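You operate a simulated robot arm through the tools that you are given. There is no shell and no other tool. Be economical: measure what you need, move in short steps, check, and stop when the job is done.

You run a simulated two-armed robot. Do the job below in one go: nothing can be reset, and whatever is moved stays where it is left.

JOB
Take the lid off the drying jar and lay it down on the top of the cleaning bench.

It is judged by the outcome, as a careful person would: the job done as asked, and still so three seconds after it is handed in. It fails if anything else is knocked over, pushed out of place, dropped, spilled or broken. Lids that push on must go on centred and level and be pressed home; caps that screw on are set level and turned clockwise until they are tight.

ROBOT AND FRAMES
Two 7-joint arms with two-finger parallel grippers on one trunk, on a base that drives. Base frame: it is fixed to the floor where the robot stands at the start and does not move with it; the origin is under the middle of the robot, x ahead of it, y to its left, z up. Lengths are in mm, angles in degrees, forces in N, time in s.
The left shoulder is at the start at [70, 187, 1115], the right one opposite. With the tool pointing down near the work surface each hand reaches from about 320 to 800 mm from the robot's upright axis, wherever it stands, measured 20 degrees to its own side. Payload 3.91 kg a hand.
The tool frame of a hand sits at the grasp point between the pads (the TCP): z along the fingers, y along the line on which they close. The tips reach 30 mm beyond it. Largest opening 110 mm; finger width 20, thickness 10; the body of the gripper, 48 by 112 mm, starts 55 mm behind the TCP.
Orientation is that of the tool frame in the base frame, as a unit quaternion [w, x, y, z]. With the fingers straight down and closing along the base's y, the tool's x points along the base's -x, its y along +y and its z along -z.

CONTROLS
- The arms move only by the tool servo_tool. It takes "left_steps", "right_steps" or both (then of equal length, played together; a hand with none holds still); each is a list of rows, each a list of 2 entries, a list of its own where there are three numbers: the shift along the tool's x, y, z in mm, then the turn, a rotation vector about the tool's x, y, z in degrees. In form: [[[x, y, z], [ax, ay, az]], ...]. A call has 1 to 10 rows; each row shifts and turns the commanded pose from where the row before left it, along the tool's axes as they then stand. "left_grip" and "right_grip" are, for a hand that has rows, the opening, from 0 (shut) to 1 (fully open), set as the call begins (left out, the last holds). Each row takes 0.2 s and may step no farther than 50 mm and 8.6 degrees from the row before; otherwise, or with a gripper value out of range, the whole call is refused. Where a pose cannot be reached the arm comes as near as it can. A force on the tool above 40 N (or 10 N above the force at the start of the call, whichever is more), or a blocked arm, ends the call early, and 0.2 s more pass. Each finger travels about 72 mm/s and halts on what it meets, pressing with about 36 N; the grip force reading is that of the motor and also rises with nothing between the fingers. The clock runs only during rows and for 0.2 s after the last one: add rows that do not move to give the fingers time. The reply holds the time, the measured pose of the TCP, the force on the tool along the base axes, the opening and the grip force, in the units named above and with some noise, with the torque about the TCP (base axes, N m) and any sound that the robot's microphone picked up.
- Cameras (640 x 400 px; columns grow to the right, rows downward): "scene" is now at [135.2, 23.8, 1343.2]; the picture's right is [0.28, -0.96, 0.00], its down [-0.56, -0.16, -0.81] and it looks along [0.78, 0.23, -0.59] (base axes); focal length 214 px, centre (320, 200). "left" rides on the left gripper at [72, -17, -103] in its tool frame; the picture's right is [0.23, 0.97, 0.00], its down [-0.76, 0.18, -0.62] and it looks along [-0.61, 0.14, 0.78] (tool axes); focal length 222 px, centre (320, 200). "right" rides on the right gripper at [72, 17, -103] in its tool frame; the picture's right is [-0.23, 0.97, 0.00], its down [-0.76, -0.18, -0.62] and it looks along [-0.61, -0.14, 0.78] (tool axes); focal length 222 px, centre (320, 200). There is no depth. A picture from a camera that has moved, and an enlarged one, comes with that camera's place and axes in the base frame and with its lens.
- snapshot(camera): a new picture of that camera. The clock stands still meanwhile.
- lift_body(by): slides the trunk up (or, below 0, down) by that many mm; the arms and the scene camera ride with it, the base frame stays. It gives what a move gives, with no picture.
- roll_base(legs): drives the robot by 1 to 6 legs, each [ahead, turn to the left] in mm and degrees, along the robot's own axes; the way and the turn of a leg run together, so that a leg with both is an arc; at most 1500 mm and 180 degrees a leg. The arms and the cameras ride along, it lands a little off, and it stops where it bumps. It gives what a move gives.
- pan_tilt(pan, tilt): turns the head with the scene camera to pan (to the left, within 86 degrees either way) and tilt (down, from -29 to 69), counted from straight ahead of the robot. It gives what a move gives.
- close_up(camera, box): a new picture of the part [left, top, right, bottom] of that camera's present view, enlarged. The clock stands still meanwhile.
- finish_job(): hands the job in; it is judged then, once.

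Work in short steps. Places have to be worked out from the pictures, the camera data and where the tool is seen: move nearer, look again, correct. Check each grasp and each placing, and mend what went wrong. You have 120 turns and 92 pictures in all, those below and enlarged ones among them. Open the grippers and draw the arms clear of the work before you hand the job in, unless the task says otherwise; then end with one line.

The tools are called as name(argument=value, ...) on one line, values as JSON. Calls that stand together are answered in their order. servo_tool: Moves the arms, as the interface text tells. Its arguments: {"type":"object","properties":{"left_steps":{"type":"array","items":{"type":"array"}},"left_grip":{"type":"number"},"right_steps":{"type":"array","items":{"type":"array"}},"right_grip":{"type":"number"}},"required":[]} The other tools are called the same way: lift_body (by) slides the trunk up or down; roll_base (legs) drives the base; pan_tilt (pan, tilt) turns the head that bears the scene camera; snapshot (camera) takes a picture; close_up (camera, box) takes an enlarged picture of a part of a camera's view; finish_job () hands the job in.

At the start:

```text
clock: 0.0
left_ee_pos: [538.1, 376.9, 1170.6]
left_orientation: [0.0, -0.001, 1.0, 0.0]
left_wrist_force: [0.0, -0.5, 0.9]
left_moment: [0.0, -0.03, -0.01]
left_gripper_width: 109.9
left_grasp_force: 0.2
right_ee_pos: [606.5, -178.3, 1040.6]
right_orientation: [-0.001, -0.001, 1.0, 0.0]
right_wrist_force: [-0.7, 0.7, -0.5]
right_moment: [0.02, 0.0, -0.01]
right_gripper_width: 110.0
right_grasp_force: 0.1
trunk travel left (down, up): [-625.0, 315.0]
robot x, y, heading: [-0.7, -2.7, 0.2]
head pan, tilt: [16.1, 35.9]
```

scene: 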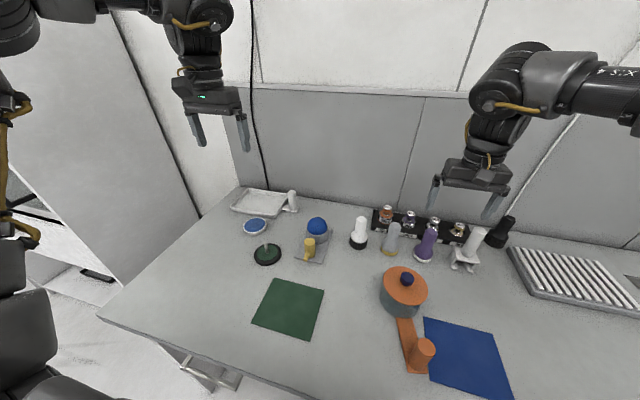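
right: 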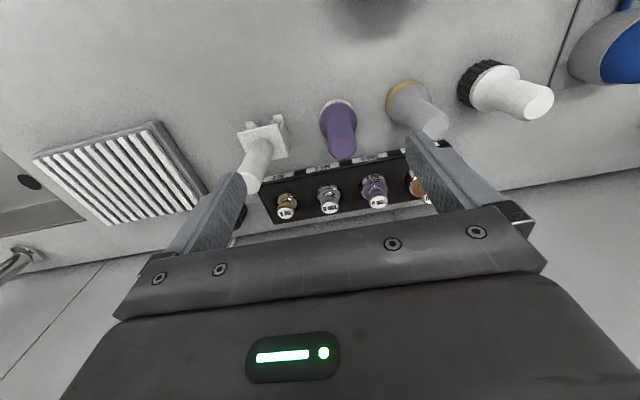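
left: 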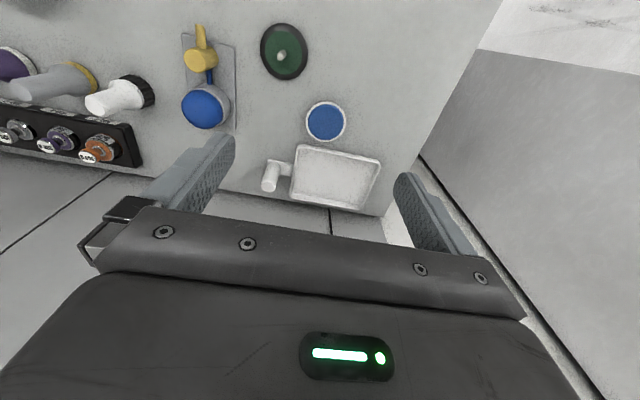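

I look closer at the objects to tell which is the drying jar and which is the cleaning bench.

close_up(camera="scene", box=[340, 180, 540, 400])

close_up(camera="scene", box=[200, 170, 360, 290])

pan_tilt(pan=-50, tilt=35)

snapshot(camera="scene")

pan_tilt(pan=75, tilt=35)

snapshot(camera="scene")

```text
1.82 times, centred on (440, 290) of scene
camera zoom: at [135.2, 23.8, 1343.2], right [0.28, -0.96, 0.0], down [-0.56, -0.16, -0.81], along [0.78, 0.23, -0.59], focal length 390 px, centre (102, 36)
```

zoom: 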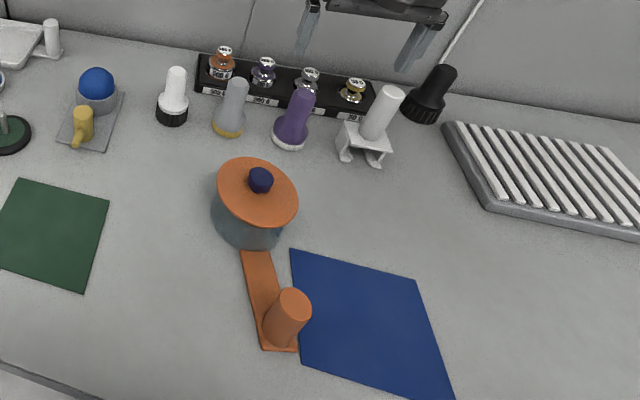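

```text
3.33 times, centred on (280, 230) of scene
camera zoom: at [135.2, 23.8, 1343.2], right [0.28, -0.96, 0.0], down [-0.56, -0.16, -0.81], along [0.78, 0.23, -0.59], focal length 715 px, centre (453, 100)
```

zoom: 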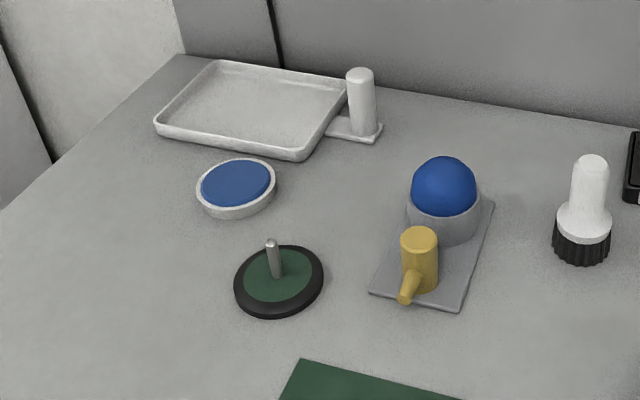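

```text
clock: 1.4
left_ee_pos: [538.4, 375.9, 1170.2]
left_orientation: [0.0, -0.001, 1.0, 0.0]
left_wrist_force: [-0.3, 0.1, 0.6]
left_moment: [-0.05, 0.0, 0.02]
left_gripper_width: 109.8
left_grasp_force: 0.2
right_ee_pos: [606.0, -177.9, 1040.7]
right_orientation: [0.0, -0.001, 1.0, -0.001]
right_wrist_force: [0.0, 0.6, 0.7]
right_moment: [0.01, 0.0, -0.01]
right_gripper_width: 109.7
right_grasp_force: 0.0
trunk travel left (down, up): [-625.0, 315.0]
robot x, y, heading: [-0.9, -0.1, 0.2]
head pan, tilt: [-50.0, 35.0]
```

```text
86 pictures are left
camera scene: at [107.7, -68.0, 1344.5], right [-0.77, -0.64, 0.0], down [-0.37, 0.44, -0.82], along [0.53, -0.63, -0.57], focal length 214 px, centre (320, 200)
```

scene: 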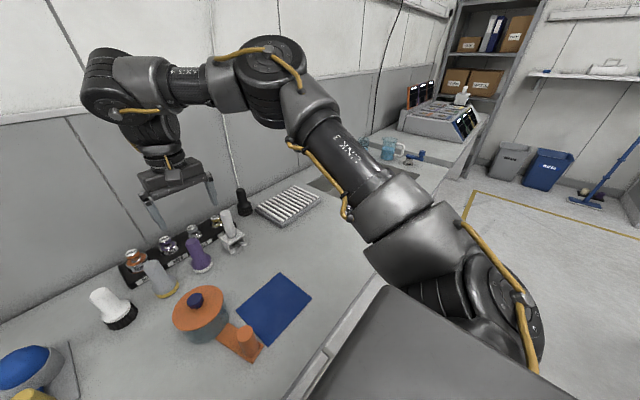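

```text
clock: 3.4
left_ee_pos: [538.7, 377.5, 1170.4]
left_orientation: [0.0, 0.0, 1.0, 0.0]
left_wrist_force: [-0.6, -0.4, -0.3]
left_moment: [0.04, 0.01, 0.0]
left_gripper_width: 110.0
left_grasp_force: 0.0
right_ee_pos: [606.4, -177.9, 1040.2]
right_orientation: [0.001, -0.001, 1.0, 0.0]
right_wrist_force: [-1.4, -0.1, -0.3]
right_moment: [-0.02, -0.03, -0.01]
right_gripper_width: 109.7
right_grasp_force: 0.1
trunk travel left (down, up): [-625.0, 315.0]
robot x, y, heading: [-3.4, 0.1, -0.2]
head pan, tilt: [75.0, 35.0]
```

```text
85 pictures are left
camera scene: at [73.9, 84.5, 1344.5], right [0.97, -0.26, 0.0], down [-0.15, -0.55, -0.82], along [0.21, 0.79, -0.57], focal length 214 px, centre (320, 200)
```

scene: 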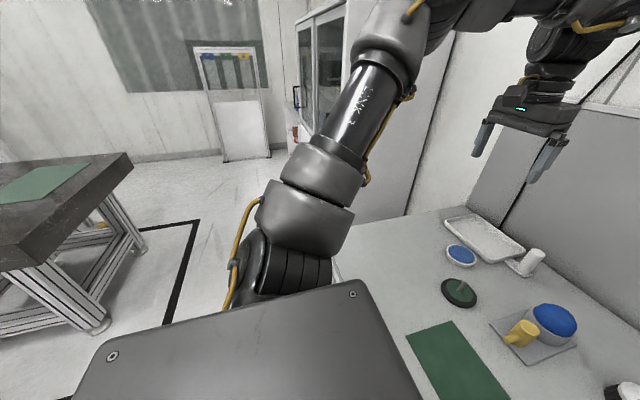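

The pot with an orange lid could be the drying jar, but I must identify the cleaning bench. I look farther right and up for signs.

close_up(camera="scene", box=[0, 0, 320, 400])

pan_tilt(pan=-80, tilt=10)

snapshot(camera="scene")

pan_tilt(pan=-40, tilt=15)

snapshot(camera="scene")

pan_tilt(pan=0, tilt=20)

snapshot(camera="scene")

```text
1.00 times, centred on (160, 200) of scene
camera zoom: at [73.9, 84.5, 1344.5], right [0.97, -0.26, 0.0], down [-0.15, -0.55, -0.82], along [0.21, 0.79, -0.57], focal length 214 px, centre (480, 200)
```

zoom: 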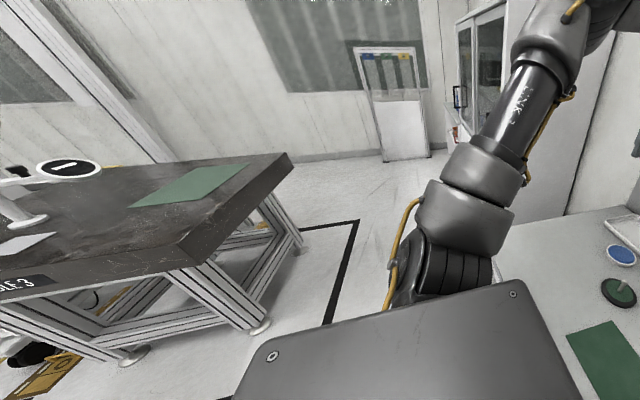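

```text
clock: 5.8
left_ee_pos: [537.5, 377.3, 1170.2]
left_orientation: [0.0, -0.001, 1.0, 0.0]
left_wrist_force: [0.2, 0.1, -1.0]
left_moment: [-0.02, 0.02, 0.0]
left_gripper_width: 109.7
left_grasp_force: 0.1
right_ee_pos: [606.6, -179.1, 1040.9]
right_orientation: [0.0, -0.001, 1.0, 0.0]
right_wrist_force: [-0.5, -0.4, -0.3]
right_moment: [-0.02, 0.03, -0.02]
right_gripper_width: 110.2
right_grasp_force: 0.1
trunk travel left (down, up): [-625.0, 315.0]
robot x, y, heading: [-3.7, -0.6, -0.0]
head pan, tilt: [-80.0, 10.0]
```

```text
83 pictures are left
camera scene: at [67.3, -92.2, 1384.7], right [-0.98, -0.17, 0.0], down [-0.03, 0.17, -0.98], along [0.17, -0.97, -0.17], focal length 214 px, centre (320, 200)
```

scene: 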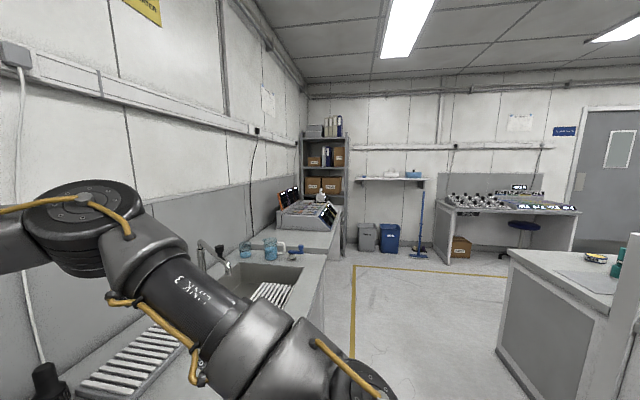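

```text
clock: 6.9
left_ee_pos: [538.9, 377.2, 1171.1]
left_orientation: [0.0, -0.001, 1.0, 0.0]
left_wrist_force: [-1.1, -0.2, -1.0]
left_moment: [-0.03, 0.01, 0.02]
left_gripper_width: 110.0
left_grasp_force: 0.1
right_ee_pos: [606.3, -177.6, 1040.1]
right_orientation: [0.0, -0.001, 1.0, 0.0]
right_wrist_force: [-0.1, -0.5, 0.6]
right_moment: [0.03, -0.01, -0.01]
right_gripper_width: 110.0
right_grasp_force: 0.1
trunk travel left (down, up): [-625.0, 315.0]
robot x, y, heading: [-1.5, -4.5, -0.1]
head pan, tilt: [-40.0, 15.0]
```

```text
82 pictures are left
camera scene: at [122.6, -60.7, 1376.5], right [-0.64, -0.77, 0.0], down [-0.2, 0.17, -0.97], along [0.74, -0.62, -0.26], focal length 214 px, centre (320, 200)
```

scene: 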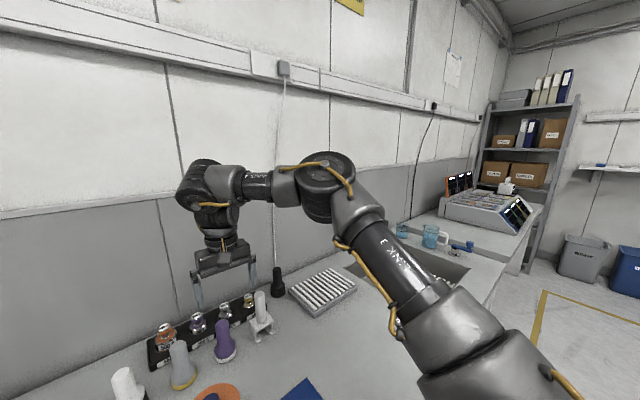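

```text
clock: 8.0
left_ee_pos: [538.9, 377.4, 1169.5]
left_orientation: [0.0, -0.001, 1.0, 0.0]
left_wrist_force: [0.0, -0.1, 0.3]
left_moment: [0.01, 0.0, -0.01]
left_gripper_width: 110.0
left_grasp_force: 0.0
right_ee_pos: [606.9, -177.4, 1039.3]
right_orientation: [0.0, -0.001, 1.0, 0.0]
right_wrist_force: [-0.2, -0.1, -0.9]
right_moment: [0.02, 0.02, 0.03]
right_gripper_width: 109.9
right_grasp_force: 0.0
trunk travel left (down, up): [-625.0, 315.0]
robot x, y, heading: [-0.0, -4.8, 0.0]
head pan, tilt: [0.0, 20.0]
```

```text
81 pictures are left
camera scene: at [144.2, -0.7, 1368.4], right [0.0, -1.0, 0.0], down [-0.34, 0.0, -0.94], along [0.94, 0.0, -0.34], focal length 214 px, centre (320, 200)
```

scene: 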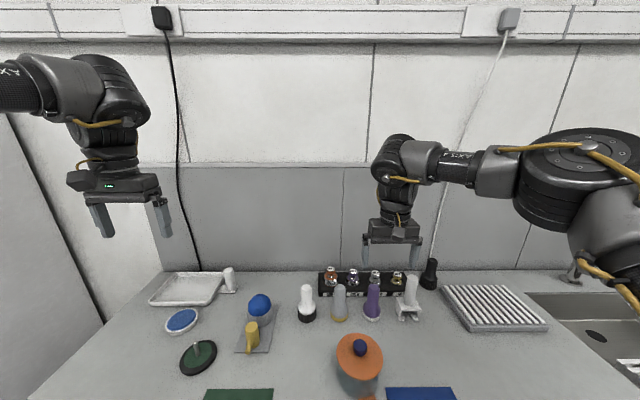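

I enlarge the wrist and scene views of the candidates and the room's other furniture for labels.

close_up(camera="left", box=[150, 0, 410, 220])

pan_tilt(pan=0, tilt=60)

close_up(camera="scene", box=[180, 0, 480, 200])

snapshot(camera="scene")

```text
1.82 times, centred on (280, 110) of left
camera zoom: at [466.3, 358.4, 1273.5], right [-0.23, 0.97, 0.0], down [0.76, 0.18, 0.62], along [0.61, 0.14, -0.78], focal length 404 px, centre (393, 364)
```

zoom: 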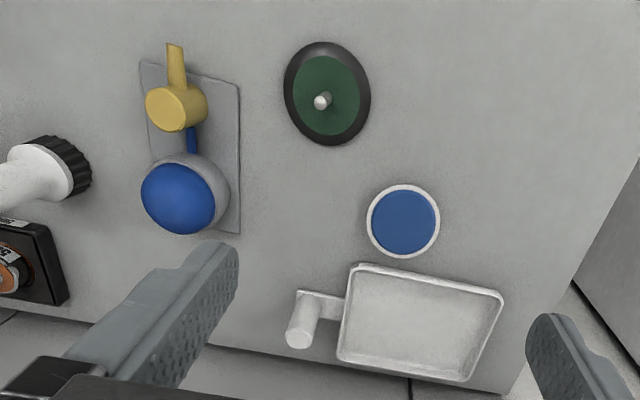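

```text
clock: 9.0
left_ee_pos: [538.9, 377.7, 1169.2]
left_orientation: [-0.001, -0.001, 1.0, -0.001]
left_wrist_force: [-0.3, 0.3, 1.3]
left_moment: [0.0, -0.01, 0.02]
left_gripper_width: 110.0
left_grasp_force: 0.1
right_ee_pos: [606.2, -178.2, 1041.0]
right_orientation: [0.0, -0.001, 1.0, 0.0]
right_wrist_force: [0.8, -0.2, -0.1]
right_moment: [-0.01, 0.0, 0.02]
right_gripper_width: 110.0
right_grasp_force: 0.1
trunk travel left (down, up): [-625.0, 315.0]
robot x, y, heading: [-2.8, 0.3, -0.0]
head pan, tilt: [0.0, 60.0]
```

```text
2.00 times, centred on (330, 100) of scene
camera zoom: at [117.8, -0.6, 1310.3], right [0.0, -1.0, 0.0], down [-0.87, 0.0, -0.5], along [0.5, 0.0, -0.87], focal length 429 px, centre (300, 400)
```

zoom: 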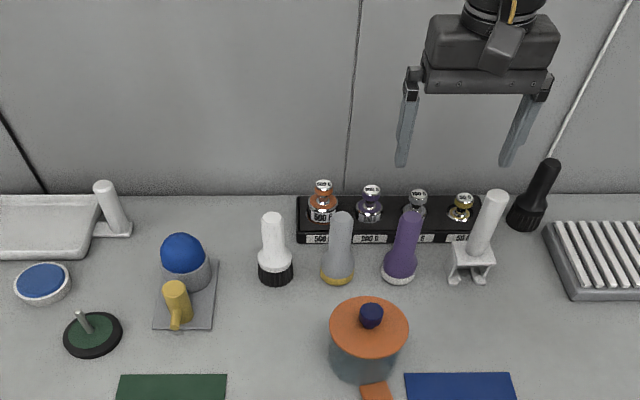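

```text
78 pictures are left
camera scene: at [117.8, -0.6, 1310.3], right [0.0, -1.0, 0.0], down [-0.87, 0.0, -0.5], along [0.5, 0.0, -0.87], focal length 214 px, centre (320, 200)
```

scene: 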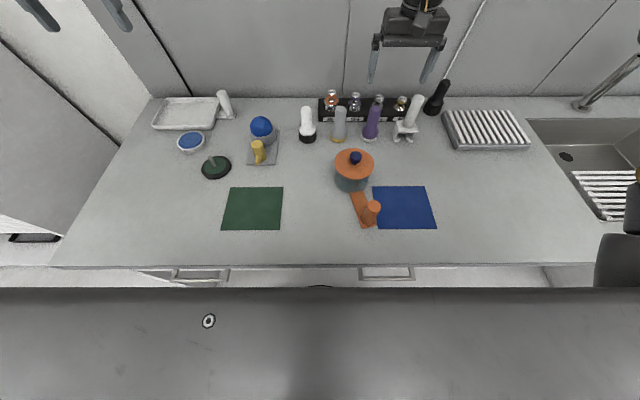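

The pot with the orange lid and blue knob is the drying jar. I judge the knob to be near (475, -87, 900), and this bench by the sink to be the cleaning bench. I bring the right hand above the knob at its present height and look.

servo_tool(right_steps=[[[33, 23, 0], [0, 0, 0]], [[33, 23, 0], [0, 0, 0]], [[33, 23, 0], [0, 0, 0]], [[32, 22, 0], [0, 0, 0]], [[0, 0, 0], [0, 0, 0]]], right_grip=0.7)

snapshot(camera="right")

snapshot(camera="scene")

```text
clock: 10.2
left_ee_pos: [539.1, 376.6, 1170.4]
left_orientation: [0.0, -0.001, 1.0, 0.0]
left_wrist_force: [-0.6, -0.2, -0.5]
left_moment: [0.01, 0.04, 0.01]
left_gripper_width: 109.7
left_grasp_force: 0.1
right_ee_pos: [500.2, -106.1, 1039.4]
right_orientation: [-0.001, -0.002, 1.0, 0.001]
right_wrist_force: [0.1, 0.0, -0.2]
right_moment: [-0.02, -0.03, 0.0]
right_gripper_width: 76.9
right_grasp_force: 0.1
right hand out of reach, approached as far as the arm can: row 4
trunk travel left (down, up): [-625.0, 315.0]
robot x, y, heading: [-0.1, -2.0, 0.1]
head pan, tilt: [0.0, 60.0]
```

```text
77 pictures are left
camera right: at [426.6, -89.5, 1142.9], right [0.22, 0.97, 0.0], down [0.76, -0.18, 0.62], along [0.61, -0.14, -0.78], focal length 222 px, centre (320, 200)
```

right: 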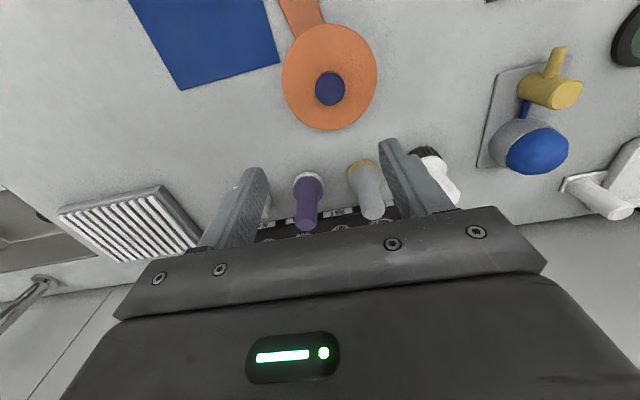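

```text
76 pictures are left
camera scene: at [117.9, -0.8, 1310.2], right [0.0, -1.0, 0.0], down [-0.87, 0.0, -0.5], along [0.5, 0.0, -0.87], focal length 214 px, centre (320, 200)
```

scene: 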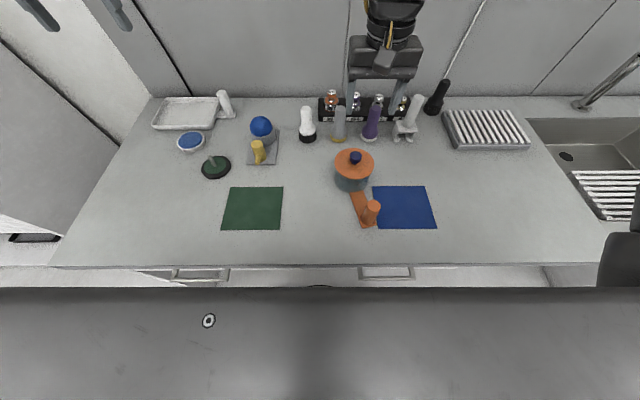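

The knob shows from both cameras near (478, -89, 900). The right hand is too near the body there, so I back the base up 150 mm and look.

roll_base(legs=[[-150, 0]])

servo_tool(right_steps=[[[-40, 5, 0], [0, 0, 0]], [[-40, 5, 20], [0, 0, 0]], [[-35, 5, 20], [0, 0, 0]], [[0, 0, 0], [0, 0, 0]]])

snapshot(camera="right")

snapshot(camera="scene")

```text
clock: 11.6
left_ee_pos: [390.3, 377.7, 1170.3]
left_orientation: [-0.002, -0.001, 1.0, 0.001]
left_wrist_force: [-0.2, -0.5, -0.9]
left_moment: [-0.03, -0.05, 0.01]
left_gripper_width: 110.0
left_grasp_force: 0.1
right_ee_pos: [350.8, -105.1, 1039.2]
right_orientation: [-0.002, -0.002, 1.0, 0.0]
right_wrist_force: [-0.7, -0.4, -0.4]
right_moment: [0.01, -0.03, 0.0]
right_gripper_width: 77.0
right_grasp_force: 0.1
trunk travel left (down, up): [-625.0, 315.0]
robot x, y, heading: [-151.8, -0.3, -0.1]
head pan, tilt: [0.0, 60.0]
```

```text
clock: 12.6
left_ee_pos: [388.2, 377.2, 1170.0]
left_orientation: [0.0, 0.0, 1.0, 0.0]
left_wrist_force: [0.3, -0.6, -0.2]
left_moment: [-0.01, 0.01, -0.04]
left_gripper_width: 109.6
left_grasp_force: 0.0
right_ee_pos: [466.0, -90.5, 1000.9]
right_orientation: [-0.001, -0.001, 1.0, 0.0]
right_wrist_force: [-0.4, 0.8, -0.2]
right_moment: [-0.01, -0.04, 0.02]
right_gripper_width: 76.8
right_grasp_force: 0.0
trunk travel left (down, up): [-625.0, 315.0]
robot x, y, heading: [-150.6, -1.7, -0.1]
head pan, tilt: [0.0, 60.0]
```

```text
75 pictures are left
camera right: at [393.4, -74.0, 1104.3], right [0.22, 0.97, 0.0], down [0.76, -0.18, 0.62], along [0.61, -0.14, -0.78], focal length 222 px, centre (320, 200)
```

right: 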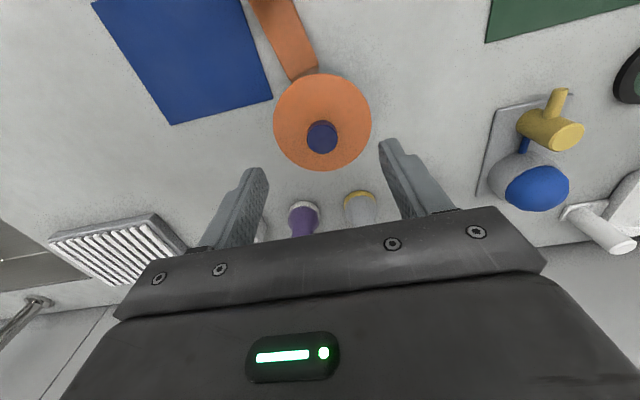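

```text
74 pictures are left
camera scene: at [-32.2, -0.9, 1310.3], right [0.0, -1.0, 0.0], down [-0.87, 0.0, -0.5], along [0.5, 0.0, -0.87], focal length 214 px, centre (320, 200)
```

scene: 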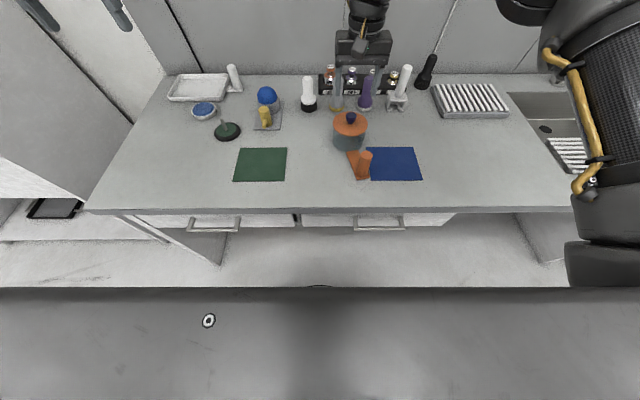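

Triangulating gives the knob top near (480, -91, 894). I enlarge the scene view to gauge knob height, lid and jar plate.

close_up(camera="scene", box=[310, 90, 390, 190])

close_up(camera="right", box=[230, 50, 410, 190])

```text
4.00 times, centred on (350, 140) of scene
camera zoom: at [-32.2, -0.9, 1310.3], right [0.0, -1.0, 0.0], down [-0.87, 0.0, -0.5], along [0.5, 0.0, -0.87], focal length 858 px, centre (200, 440)
```

zoom: 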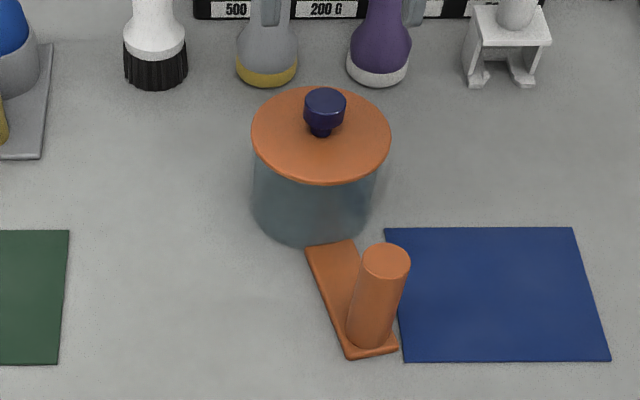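

```text
2.86 times, centred on (320, 120) of right
camera zoom: at [393.4, -74.0, 1104.3], right [0.22, 0.97, 0.0], down [0.76, -0.18, 0.62], along [0.61, -0.14, -0.78], focal length 635 px, centre (320, 429)
```

zoom: 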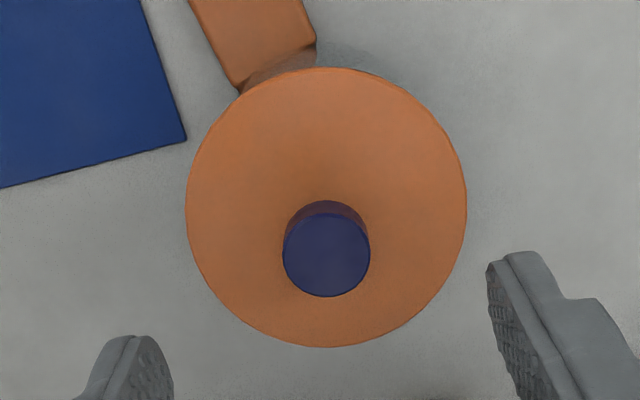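

The mushroom knob stands about 30 mm above the lid, its top near z 900 and the lid top near 873. I centre over it and go down to tips ~915, then look.

servo_tool(right_steps=[[[-14, 0, 20], [0, 0, 0]], [[0, 0, 35], [0, 0, 0]], [[0, 0, 0], [0, 0, 0]]])

snapshot(camera="right")

close_up(camera="scene", box=[310, 80, 390, 180])

```text
clock: 13.4
left_ee_pos: [389.2, 376.4, 1171.5]
left_orientation: [0.0, 0.0, 1.0, 0.0]
left_wrist_force: [0.5, 0.9, 0.6]
left_moment: [-0.01, -0.02, 0.02]
left_gripper_width: 110.0
left_grasp_force: 0.0
right_ee_pos: [480.9, -90.1, 945.5]
right_orientation: [-0.001, -0.001, 1.0, 0.001]
right_wrist_force: [0.9, 0.1, 0.0]
right_moment: [-0.04, -0.03, -0.01]
right_gripper_width: 77.1
right_grasp_force: 0.1
trunk travel left (down, up): [-625.0, 315.0]
robot x, y, heading: [-147.6, -0.6, 0.1]
head pan, tilt: [0.0, 60.0]
```

```text
71 pictures are left
camera right: at [407.2, -74.0, 1048.1], right [0.22, 0.97, 0.0], down [0.76, -0.18, 0.62], along [0.61, -0.14, -0.78], focal length 222 px, centre (320, 200)
```

right: 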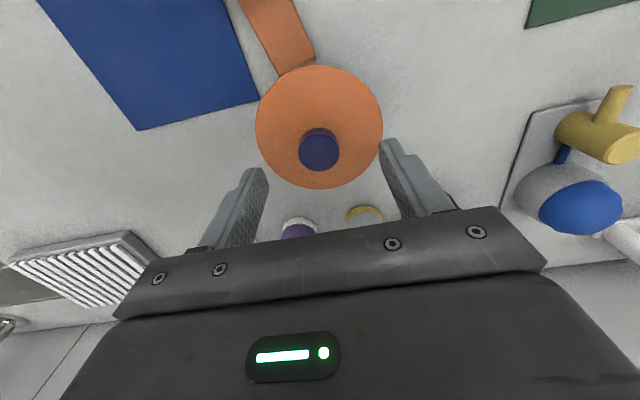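

```text
4.00 times, centred on (350, 130) of scene
camera zoom: at [-32.5, 0.0, 1310.3], right [0.0, -1.0, 0.0], down [-0.87, 0.0, -0.5], along [0.5, 0.0, -0.87], focal length 858 px, centre (200, 480)
```

zoom: 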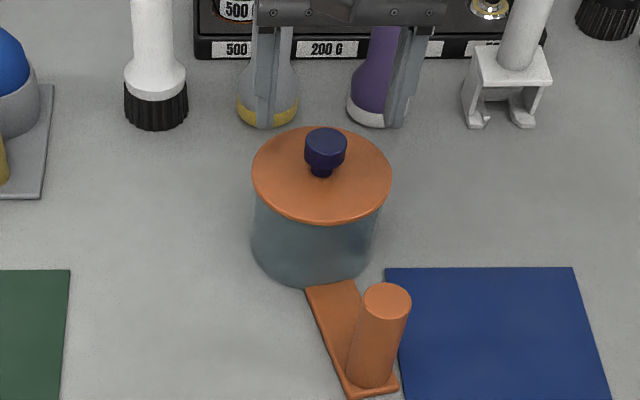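

The knob is centred under the tool (480, -91). I descend to TCP 911 in small rows, keeping the tips just above the lid.

servo_tool(right_steps=[[[0, -1, 15], [0, 0, 0]], [[0, 0, 10], [0, 0, 0]], [[0, 0, 9], [0, 0, 0]], [[0, 0, 0], [0, 0, 0]]])

close_up(camera="scene", box=[320, 95, 384, 135])

close_up(camera="right", box=[200, 60, 440, 260])

```text
clock: 14.4
left_ee_pos: [388.6, 376.3, 1170.4]
left_orientation: [-0.001, -0.001, 1.0, -0.001]
left_wrist_force: [-0.2, -0.1, 0.4]
left_moment: [0.01, -0.04, -0.02]
left_gripper_width: 109.8
left_grasp_force: 0.1
right_ee_pos: [480.5, -91.5, 909.8]
right_orientation: [0.0, -0.002, 1.0, 0.0]
right_wrist_force: [0.1, -0.1, 0.7]
right_moment: [-0.01, 0.01, -0.02]
right_gripper_width: 77.0
right_grasp_force: 0.1
trunk travel left (down, up): [-625.0, 315.0]
robot x, y, heading: [-148.8, 0.1, 0.2]
head pan, tilt: [0.0, 60.0]
```

```text
10.00 times, centred on (352, 115) of scene
camera zoom: at [-31.9, -0.6, 1310.2], right [0.0, -1.0, 0.0], down [-0.87, 0.0, -0.5], along [0.5, 0.0, -0.87], focal length 2145 px, centre (0, 1050)
```

zoom: 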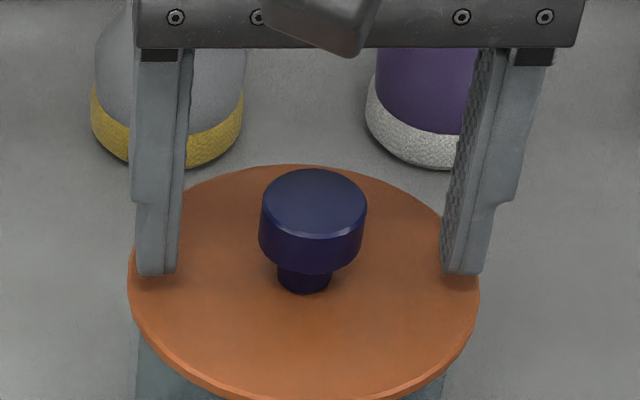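

```text
2.00 times, centred on (320, 160) of right
camera zoom: at [406.1, -75.0, 1014.0], right [0.22, 0.97, 0.0], down [0.76, -0.18, 0.62], along [0.61, -0.14, -0.78], focal length 444 px, centre (320, 280)
```

zoom: 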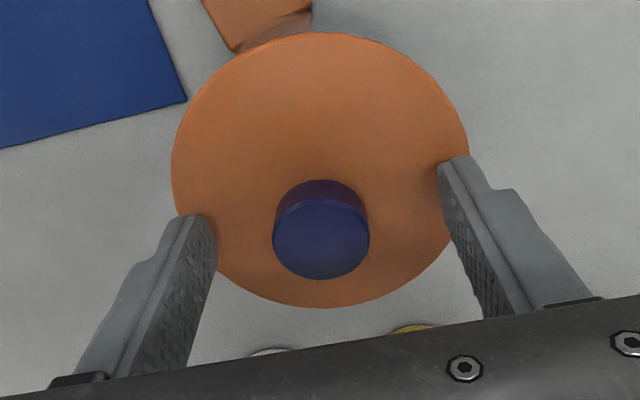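

The tips are just above the lid and straddle the knob evenly. I close the right gripper.

servo_tool(right_steps=[[[0, 0, 0], [0, 0, 0]], [[0, 0, 0], [0, 0, 0]], [[0, 0, 0], [0, 0, 0]], [[0, 0, 0], [0, 0, 0]]], right_grip=0.1)

close_up(camera="scene", box=[310, 90, 390, 190])

```text
clock: 15.4
left_ee_pos: [388.6, 376.8, 1169.9]
left_orientation: [0.0, -0.001, 1.0, -0.001]
left_wrist_force: [-0.5, -0.4, -0.3]
left_moment: [0.01, 0.0, 0.01]
left_gripper_width: 109.9
left_grasp_force: 0.0
right_ee_pos: [478.6, -91.2, 910.6]
right_orientation: [0.0, -0.002, 1.0, 0.0]
right_wrist_force: [-1.1, 0.2, -0.9]
right_moment: [-0.02, -0.02, -0.01]
right_gripper_width: 28.1
right_grasp_force: 35.6
trunk travel left (down, up): [-625.0, 315.0]
robot x, y, heading: [-147.9, -4.0, -0.2]
head pan, tilt: [0.0, 60.0]
```

```text
4.00 times, centred on (350, 140) of scene
camera zoom: at [-31.6, -0.6, 1310.2], right [0.0, -1.0, 0.0], down [-0.87, 0.0, -0.5], along [0.5, 0.0, -0.87], focal length 858 px, centre (200, 440)
```

zoom: 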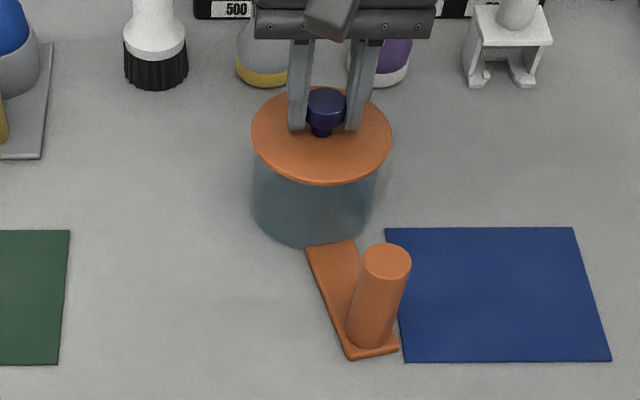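

Gripped at 28 mm on the knob. I raise just 4 mm to see whether the lid comes freely.

servo_tool(right_steps=[[[0, 0, -1], [0, 0, 0]], [[0, 0, -1], [0, 0, 0]], [[0, 0, -1], [0, 0, 0]], [[0, 0, -1], [0, 0, 0]], [[0, 0, 0], [0, 0, 0]]])

close_up(camera="scene", box=[310, 90, 390, 190])

```text
clock: 16.6
left_ee_pos: [388.3, 377.2, 1169.7]
left_orientation: [0.0, -0.001, 1.0, 0.0]
left_wrist_force: [-0.4, 0.5, -0.4]
left_moment: [0.02, 0.01, -0.01]
left_gripper_width: 109.9
left_grasp_force: 0.0
right_ee_pos: [478.2, -90.2, 914.2]
right_orientation: [-0.001, -0.001, 1.0, -0.001]
right_wrist_force: [-0.2, -0.6, -1.9]
right_moment: [0.03, -0.1, 0.0]
right_gripper_width: 27.8
right_grasp_force: 36.3
trunk travel left (down, up): [-625.0, 315.0]
robot x, y, heading: [-151.5, -4.6, 0.1]
head pan, tilt: [0.0, 60.0]
```

```text
4.00 times, centred on (350, 140) of scene
camera zoom: at [-31.5, -0.6, 1310.2], right [0.0, -1.0, 0.0], down [-0.87, 0.0, -0.5], along [0.5, 0.0, -0.87], focal length 858 px, centre (200, 440)
```

zoom: 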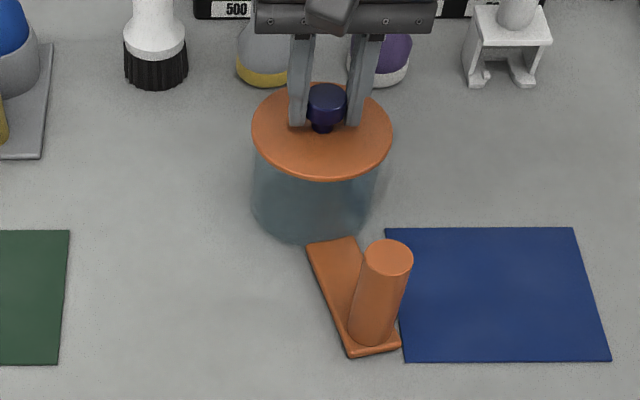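

The jar comes up along with the lid (post and jar foot rose too), so the jar must be held down by its orange post. I lower the lid back, keep the right grip, and start tilting the left hand for the post, coming round in front.

servo_tool(right_steps=[[[0, 0, 1], [0, 0, 0]], [[0, 0, 1], [0, 0, 0]], [[0, 0, 1], [0, 0, 0]], [[0, 0, 1], [0, 0, 0]], [[0, 0, 0], [0, 0, 0]]])

servo_tool(left_steps=[[[20, -40, 0], [0, -8.5, 0]], [[20, -40, 0], [0, -8.5, 0]], [[20, -40, 0], [0, -8.5, 0]], [[20, -40, 0], [0, -8.5, 0]], [[0, -40, 0], [0, 0, 0]], [[0, 0, 0], [0, 0, 0]]], left_grip=0.75)

snapshot(camera="scene")

snapshot(camera="left")

```text
clock: 17.8
left_ee_pos: [389.7, 377.2, 1169.7]
left_orientation: [0.001, -0.001, 1.0, 0.0]
left_wrist_force: [0.2, -0.1, 0.0]
left_moment: [-0.01, -0.02, -0.02]
left_gripper_width: 110.0
left_grasp_force: 0.1
right_ee_pos: [478.8, -90.4, 910.8]
right_orientation: [-0.001, -0.002, 1.0, 0.0]
right_wrist_force: [0.4, -0.3, -0.1]
right_moment: [-0.01, 0.03, 0.0]
right_gripper_width: 27.9
right_grasp_force: 35.5
trunk travel left (down, up): [-625.0, 315.0]
robot x, y, heading: [-146.0, -1.8, 0.1]
head pan, tilt: [0.0, 60.0]
heard: snap
```

```text
clock: 19.2
left_ee_pos: [330.6, 259.5, 1183.6]
left_orientation: [0.293, -0.001, 0.956, 0.0]
left_wrist_force: [-0.4, 0.2, 0.5]
left_moment: [-0.03, 0.01, -0.06]
left_gripper_width: 82.3
left_grasp_force: 0.0
left hand out of reach, approached as far as the arm can: row 4, 5
right_ee_pos: [478.8, -91.5, 911.0]
right_orientation: [-0.001, -0.001, 1.0, -0.001]
right_wrist_force: [-0.1, -0.9, -1.0]
right_moment: [-0.01, -0.02, 0.03]
right_gripper_width: 28.0
right_grasp_force: 36.0
trunk travel left (down, up): [-625.0, 315.0]
robot x, y, heading: [-151.4, -3.9, 0.0]
head pan, tilt: [0.0, 60.0]
```

```text
65 pictures are left
camera scene: at [-32.1, -0.3, 1310.2], right [0.0, -1.0, 0.0], down [-0.87, 0.0, -0.5], along [0.5, 0.0, -0.87], focal length 214 px, centre (320, 200)
```

scene: 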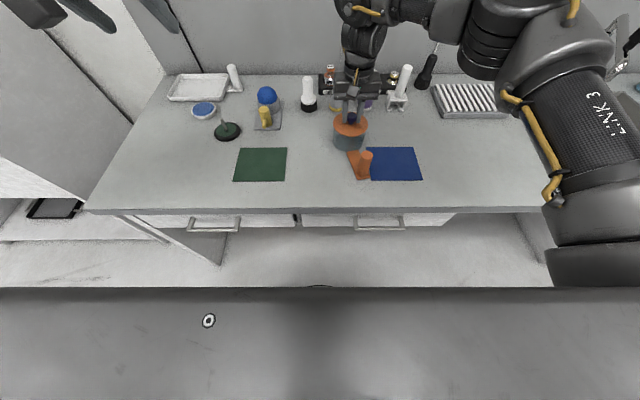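

```text
64 pictures are left
camera left: at [212.5, 241.1, 1229.3], right [-0.19, 0.97, -0.13], down [0.28, 0.18, 0.94], along [0.94, 0.14, -0.31], focal length 222 px, centre (320, 200)
```

left: 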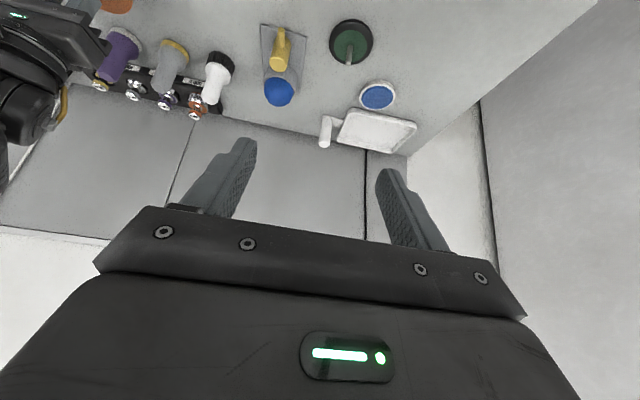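

Wrist is near its reach limit up high; a snap told that the lid seated again. I bring the left hand down and across toward the post.

servo_tool(left_steps=[[[21, -30, 31], [0, 0, 0]], [[21, -30, 31], [0, 0, 0]], [[21, -30, 31], [0, 0, 0]], [[21, -30, 31], [0, 0, 0]], [[21, -30, 31], [0, 0, 0]], [[0, 0, 0], [0, 0, 0]]])

snapshot(camera="scene")

```text
clock: 20.6
left_ee_pos: [380.0, 261.3, 1095.9]
left_orientation: [0.292, -0.001, 0.956, 0.0]
left_wrist_force: [-0.1, -0.2, 0.0]
left_moment: [0.02, 0.0, -0.01]
left_gripper_width: 82.7
left_grasp_force: 0.1
left hand out of reach, approached as far as the arm can: row 1, 2, 3, 4, 5
right_ee_pos: [479.2, -91.2, 912.0]
right_orientation: [-0.001, -0.002, 1.0, 0.0]
right_wrist_force: [0.2, -0.9, -0.5]
right_moment: [0.01, 0.03, 0.0]
right_gripper_width: 27.5
right_grasp_force: 35.7
trunk travel left (down, up): [-625.0, 315.0]
robot x, y, heading: [-150.7, -4.0, -0.3]
head pan, tilt: [0.0, 60.0]
```

```text
63 pictures are left
camera scene: at [-32.1, -0.9, 1310.2], right [0.0, -1.0, 0.0], down [-0.87, 0.0, -0.5], along [0.5, 0.0, -0.87], focal length 214 px, centre (320, 200)
```

scene: 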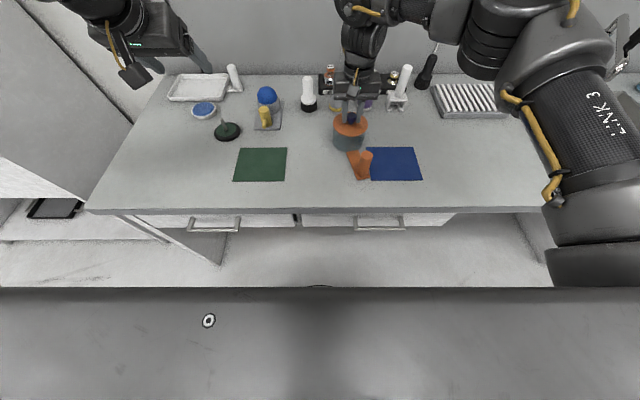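

The wrist is too near its shoulder on the straight path; I go forward and down, then across at a greater distance.

servo_tool(left_steps=[[[6, -8, 31], [0, 0, 0]], [[6, -8, 31], [0, 0, 0]], [[6, -8, 31], [0, 0, 0]], [[6, -8, 31], [0, 0, 0]], [[4, -40, 2], [0, 0, 0]], [[4, -40, 2], [0, 0, 0]], [[4, -40, 2], [0, 0, 0]], [[4, -40, 2], [0, 0, 0]], [[0, 0, 0], [0, 0, 0]]])

snapshot(camera="scene")

```text
clock: 22.6
left_ee_pos: [471.8, 81.0, 961.6]
left_orientation: [0.291, 0.001, 0.957, -0.002]
left_wrist_force: [-0.5, 0.9, -0.1]
left_moment: [0.0, 0.01, -0.03]
left_gripper_width: 82.6
left_grasp_force: 0.1
left hand out of reach, approached as far as the arm can: row 5, 6, 7, 8
right_ee_pos: [480.0, -90.1, 910.5]
right_orientation: [-0.001, -0.002, 1.0, 0.0]
right_wrist_force: [-0.9, 0.1, 0.6]
right_moment: [-0.02, -0.01, 0.04]
right_gripper_width: 27.4
right_grasp_force: 35.7
trunk travel left (down, up): [-625.0, 315.0]
robot x, y, heading: [-150.3, -5.3, -0.0]
head pan, tilt: [0.0, 60.0]
```

```text
62 pictures are left
camera scene: at [-31.7, 0.7, 1310.2], right [0.0, -1.0, 0.0], down [-0.87, 0.0, -0.5], along [0.5, 0.0, -0.87], focal length 214 px, centre (320, 200)
```

scene: 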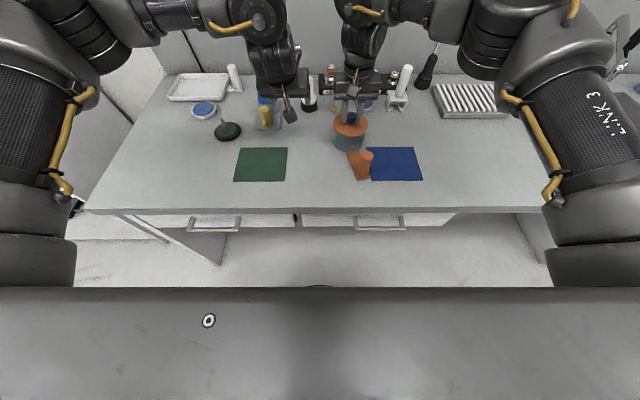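

The left arm is too folded; the base must stand farther back. I release the knob, raise the right hand clear, and back up 110 mm.

servo_tool(right_steps=[[[0, 0, 0], [0, 0, 0]], [[0, 0, 0], [0, 0, 0]], [[0, 0, 0], [0, 0, 0]], [[0, 0, -20], [0, 0, 0]], [[0, 0, -40], [0, 0, 0]], [[0, 0, -10], [0, 0, 0]]], right_grip=0.7)

roll_base(legs=[[-110, 0]])

snapshot(camera="scene")

```text
clock: 24.0
left_ee_pos: [472.6, 79.2, 960.7]
left_orientation: [0.29, 0.002, 0.957, -0.001]
left_wrist_force: [0.0, -0.1, 0.5]
left_moment: [-0.03, -0.04, 0.02]
left_gripper_width: 82.5
left_grasp_force: 0.1
right_ee_pos: [476.5, -90.1, 980.2]
right_orientation: [-0.001, -0.002, 1.0, 0.0]
right_wrist_force: [-0.2, 0.4, 0.1]
right_moment: [0.01, 0.01, -0.06]
right_gripper_width: 76.9
right_grasp_force: 0.1
trunk travel left (down, up): [-625.0, 315.0]
robot x, y, heading: [-154.4, 0.2, 0.1]
head pan, tilt: [0.0, 60.0]
heard: snap
```

```text
clock: 25.2
left_ee_pos: [360.0, 78.9, 962.9]
left_orientation: [0.293, 0.002, 0.956, 0.0]
left_wrist_force: [-0.4, -0.4, -0.1]
left_moment: [0.01, -0.05, 0.03]
left_gripper_width: 82.3
left_grasp_force: 0.1
right_ee_pos: [365.6, -90.7, 981.0]
right_orientation: [0.001, -0.001, 1.0, -0.001]
right_wrist_force: [0.1, 0.0, 0.7]
right_moment: [0.0, -0.01, -0.05]
right_gripper_width: 77.2
right_grasp_force: 0.1
trunk travel left (down, up): [-625.0, 315.0]
robot x, y, heading: [-259.7, -2.2, -0.1]
head pan, tilt: [0.0, 60.0]
```

```text
61 pictures are left
camera scene: at [-144.1, -0.8, 1310.4], right [0.0, -1.0, 0.0], down [-0.87, 0.0, -0.5], along [0.5, 0.0, -0.87], focal length 214 px, centre (320, 200)
```

scene: 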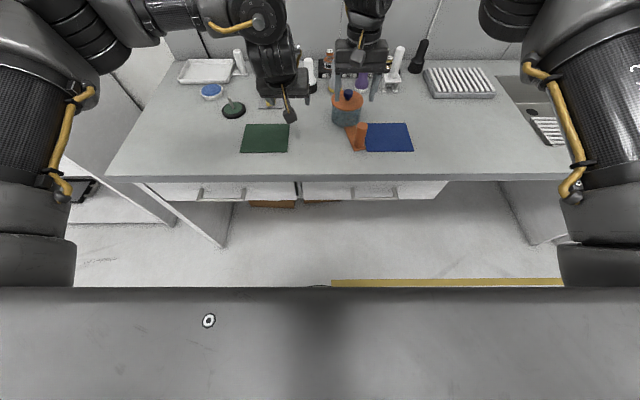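

Base is at -260. I move the right hand back over the knob and verify that the jar is undisturbed.

servo_tool(right_steps=[[[-40, 0, 0], [0, 0, 0]], [[-40, 0, 10], [0, 0, 0]], [[-34, 0, 25], [0, 0, 0]], [[0, 0, 0], [0, 0, 0]]])

close_up(camera="right", box=[200, 0, 440, 260])

close_up(camera="scene", box=[310, 70, 380, 170])

```text
clock: 26.2
left_ee_pos: [361.3, 80.4, 960.3]
left_orientation: [0.291, 0.001, 0.957, -0.001]
left_wrist_force: [-0.3, -0.4, 0.0]
left_moment: [-0.03, 0.0, -0.01]
left_gripper_width: 82.5
left_grasp_force: 0.1
right_ee_pos: [419.3, -75.5, 959.3]
right_orientation: [0.0, -0.002, 1.0, 0.0]
right_wrist_force: [-0.6, -0.4, 0.7]
right_moment: [0.01, -0.02, 0.02]
right_gripper_width: 77.0
right_grasp_force: 0.1
right hand out of reach, approached as far as the arm can: row 2, 3
trunk travel left (down, up): [-625.0, 315.0]
robot x, y, heading: [-258.0, -3.0, 0.2]
head pan, tilt: [0.0, 60.0]
```

```text
1.54 times, centred on (320, 130) of right
camera zoom: at [346.1, -59.4, 1061.6], right [0.22, 0.97, 0.0], down [0.76, -0.17, 0.62], along [0.61, -0.14, -0.78], focal length 342 px, centre (320, 308)
```

zoom: 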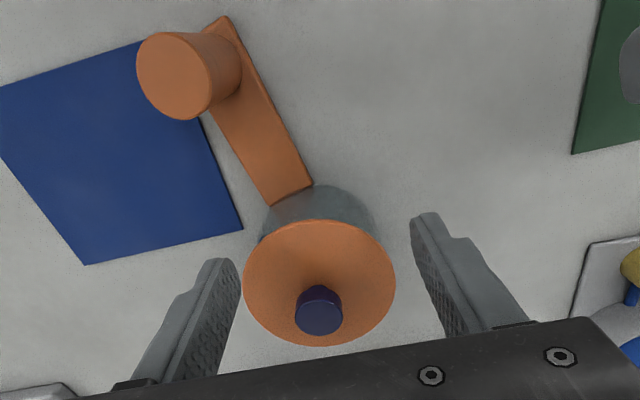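

```text
4.00 times, centred on (345, 120) of scene
camera zoom: at [-141.9, 0.3, 1310.2], right [0.0, -1.0, 0.0], down [-0.87, 0.0, -0.5], along [0.5, 0.0, -0.87], focal length 858 px, centre (220, 520)
```

zoom: 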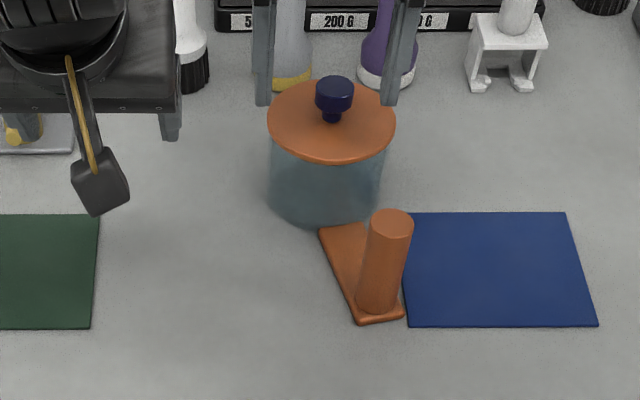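

The right hand stopped short at x 419 although that's within the nominal range; I test whether a different path (first right, then forward) works.

servo_tool(right_steps=[[[0, -40, 0], [0, 0, 0]], [[-30, -10, 0], [0, 0, 0]], [[-30, 0, 0], [0, 0, 0]], [[0, 0, 0], [0, 0, 0]]])

snapshot(camera="scene")

```text
clock: 27.2
left_ee_pos: [361.6, 78.9, 961.5]
left_orientation: [0.292, 0.002, 0.957, -0.001]
left_wrist_force: [0.4, 0.1, 0.4]
left_moment: [0.01, 0.0, 0.0]
left_gripper_width: 82.6
left_grasp_force: 0.1
right_ee_pos: [429.7, -120.1, 960.3]
right_orientation: [0.0, -0.001, 1.0, 0.0]
right_wrist_force: [0.1, 0.6, 0.1]
right_moment: [-0.01, 0.01, 0.04]
right_gripper_width: 76.8
right_grasp_force: 0.0
right hand out of reach, approached as far as the arm can: row 2, 3
trunk travel left (down, up): [-625.0, 315.0]
robot x, y, heading: [-262.7, 0.1, -0.2]
head pan, tilt: [0.0, 60.0]
```

```text
58 pictures are left
camera scene: at [-141.9, -0.9, 1310.2], right [0.0, -1.0, 0.0], down [-0.87, 0.0, -0.5], along [0.5, 0.0, -0.87], focal length 214 px, centre (320, 200)
```

scene: 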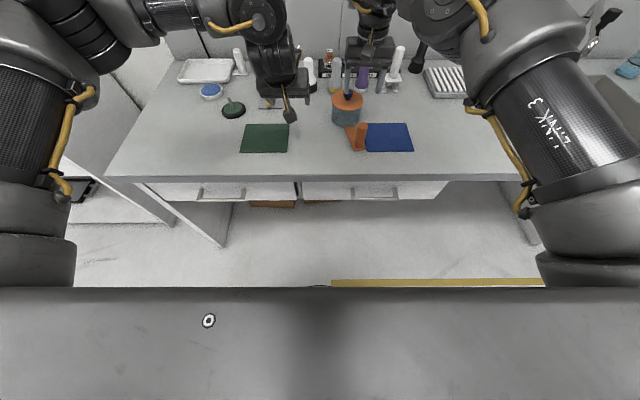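

The reach figures hold for tools near the surface, well below the shoulder; my work is higher. I raise the trunk by 120 mm to restore that relation.

lift_body(by=120)

servo_tool(right_steps=[[[0, 0, 40], [0, 0, 0]], [[0, 0, 40], [0, 0, 0]], [[0, 5, 35], [0, 0, 0]], [[-15, 9, 0], [0, 0, 0]], [[-20, 9, 0], [0, 0, 0]], [[-15, 7, 0], [0, 0, 0]], [[0, 0, 0], [0, 0, 0]]])

```text
clock: 28.7
left_ee_pos: [361.4, 79.7, 1082.4]
left_orientation: [0.29, 0.003, 0.957, -0.001]
left_wrist_force: [-0.2, 0.3, -0.7]
left_moment: [-0.02, -0.01, 0.0]
left_gripper_width: 82.5
left_grasp_force: 0.2
right_ee_pos: [428.9, -120.1, 1078.8]
right_orientation: [-0.001, -0.001, 1.0, -0.001]
right_wrist_force: [-0.1, 0.7, 0.0]
right_moment: [0.01, -0.01, 0.01]
right_gripper_width: 77.0
right_grasp_force: 0.2
trunk travel left (down, up): [-745.0, 195.0]
robot x, y, heading: [-262.1, -2.6, 0.0]
head pan, tilt: [0.0, 60.0]
```

```text
clock: 30.3
left_ee_pos: [361.0, 78.8, 1081.5]
left_orientation: [0.291, 0.001, 0.957, 0.0]
left_wrist_force: [0.3, -0.4, -0.2]
left_moment: [-0.04, 0.0, -0.01]
left_gripper_width: 82.7
left_grasp_force: 0.1
right_ee_pos: [435.7, -109.6, 964.5]
right_orientation: [-0.001, -0.001, 1.0, 0.0]
right_wrist_force: [-0.6, 0.5, 0.3]
right_moment: [-0.03, -0.01, -0.02]
right_gripper_width: 76.8
right_grasp_force: 0.1
right hand out of reach, approached as far as the arm can: row 4, 5, 6
trunk travel left (down, up): [-745.0, 195.0]
robot x, y, heading: [-261.4, -0.1, 0.2]
head pan, tilt: [0.0, 60.0]
```

Still limited near 697 mm from the axis. I drive ahead 75 mm as a compromise (trunk now higher) and set the right hand over the knob.

roll_base(legs=[[75, 0]])

snapshot(camera="right")

```text
clock: 31.3
left_ee_pos: [426.9, 79.9, 1086.1]
left_orientation: [0.297, 0.01, 0.955, 0.002]
left_wrist_force: [1.6, -0.4, -0.3]
left_moment: [0.01, 0.1, 0.01]
left_gripper_width: 82.7
left_grasp_force: 0.1
right_ee_pos: [510.7, -106.7, 970.7]
right_orientation: [0.002, -0.002, 1.0, 0.0]
right_wrist_force: [1.2, -0.4, 0.2]
right_moment: [0.0, 0.1, 0.0]
right_gripper_width: 77.0
right_grasp_force: 0.0
trunk travel left (down, up): [-745.0, 195.0]
robot x, y, heading: [-184.4, -1.2, -0.3]
head pan, tilt: [0.0, 60.0]
```

```text
57 pictures are left
camera right: at [436.1, -91.6, 1073.0], right [0.22, 0.98, 0.0], down [0.76, -0.17, 0.63], along [0.61, -0.14, -0.78], focal length 222 px, centre (320, 200)
```

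right: 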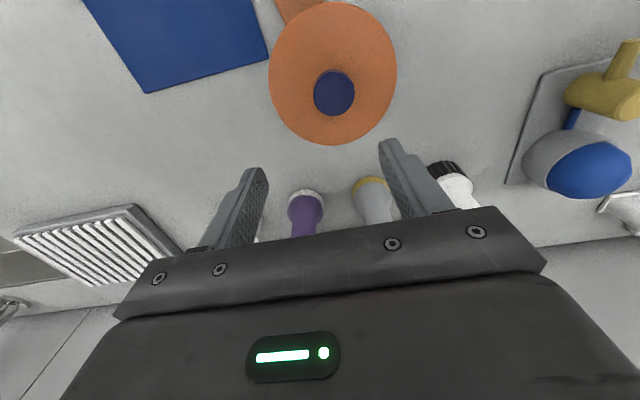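

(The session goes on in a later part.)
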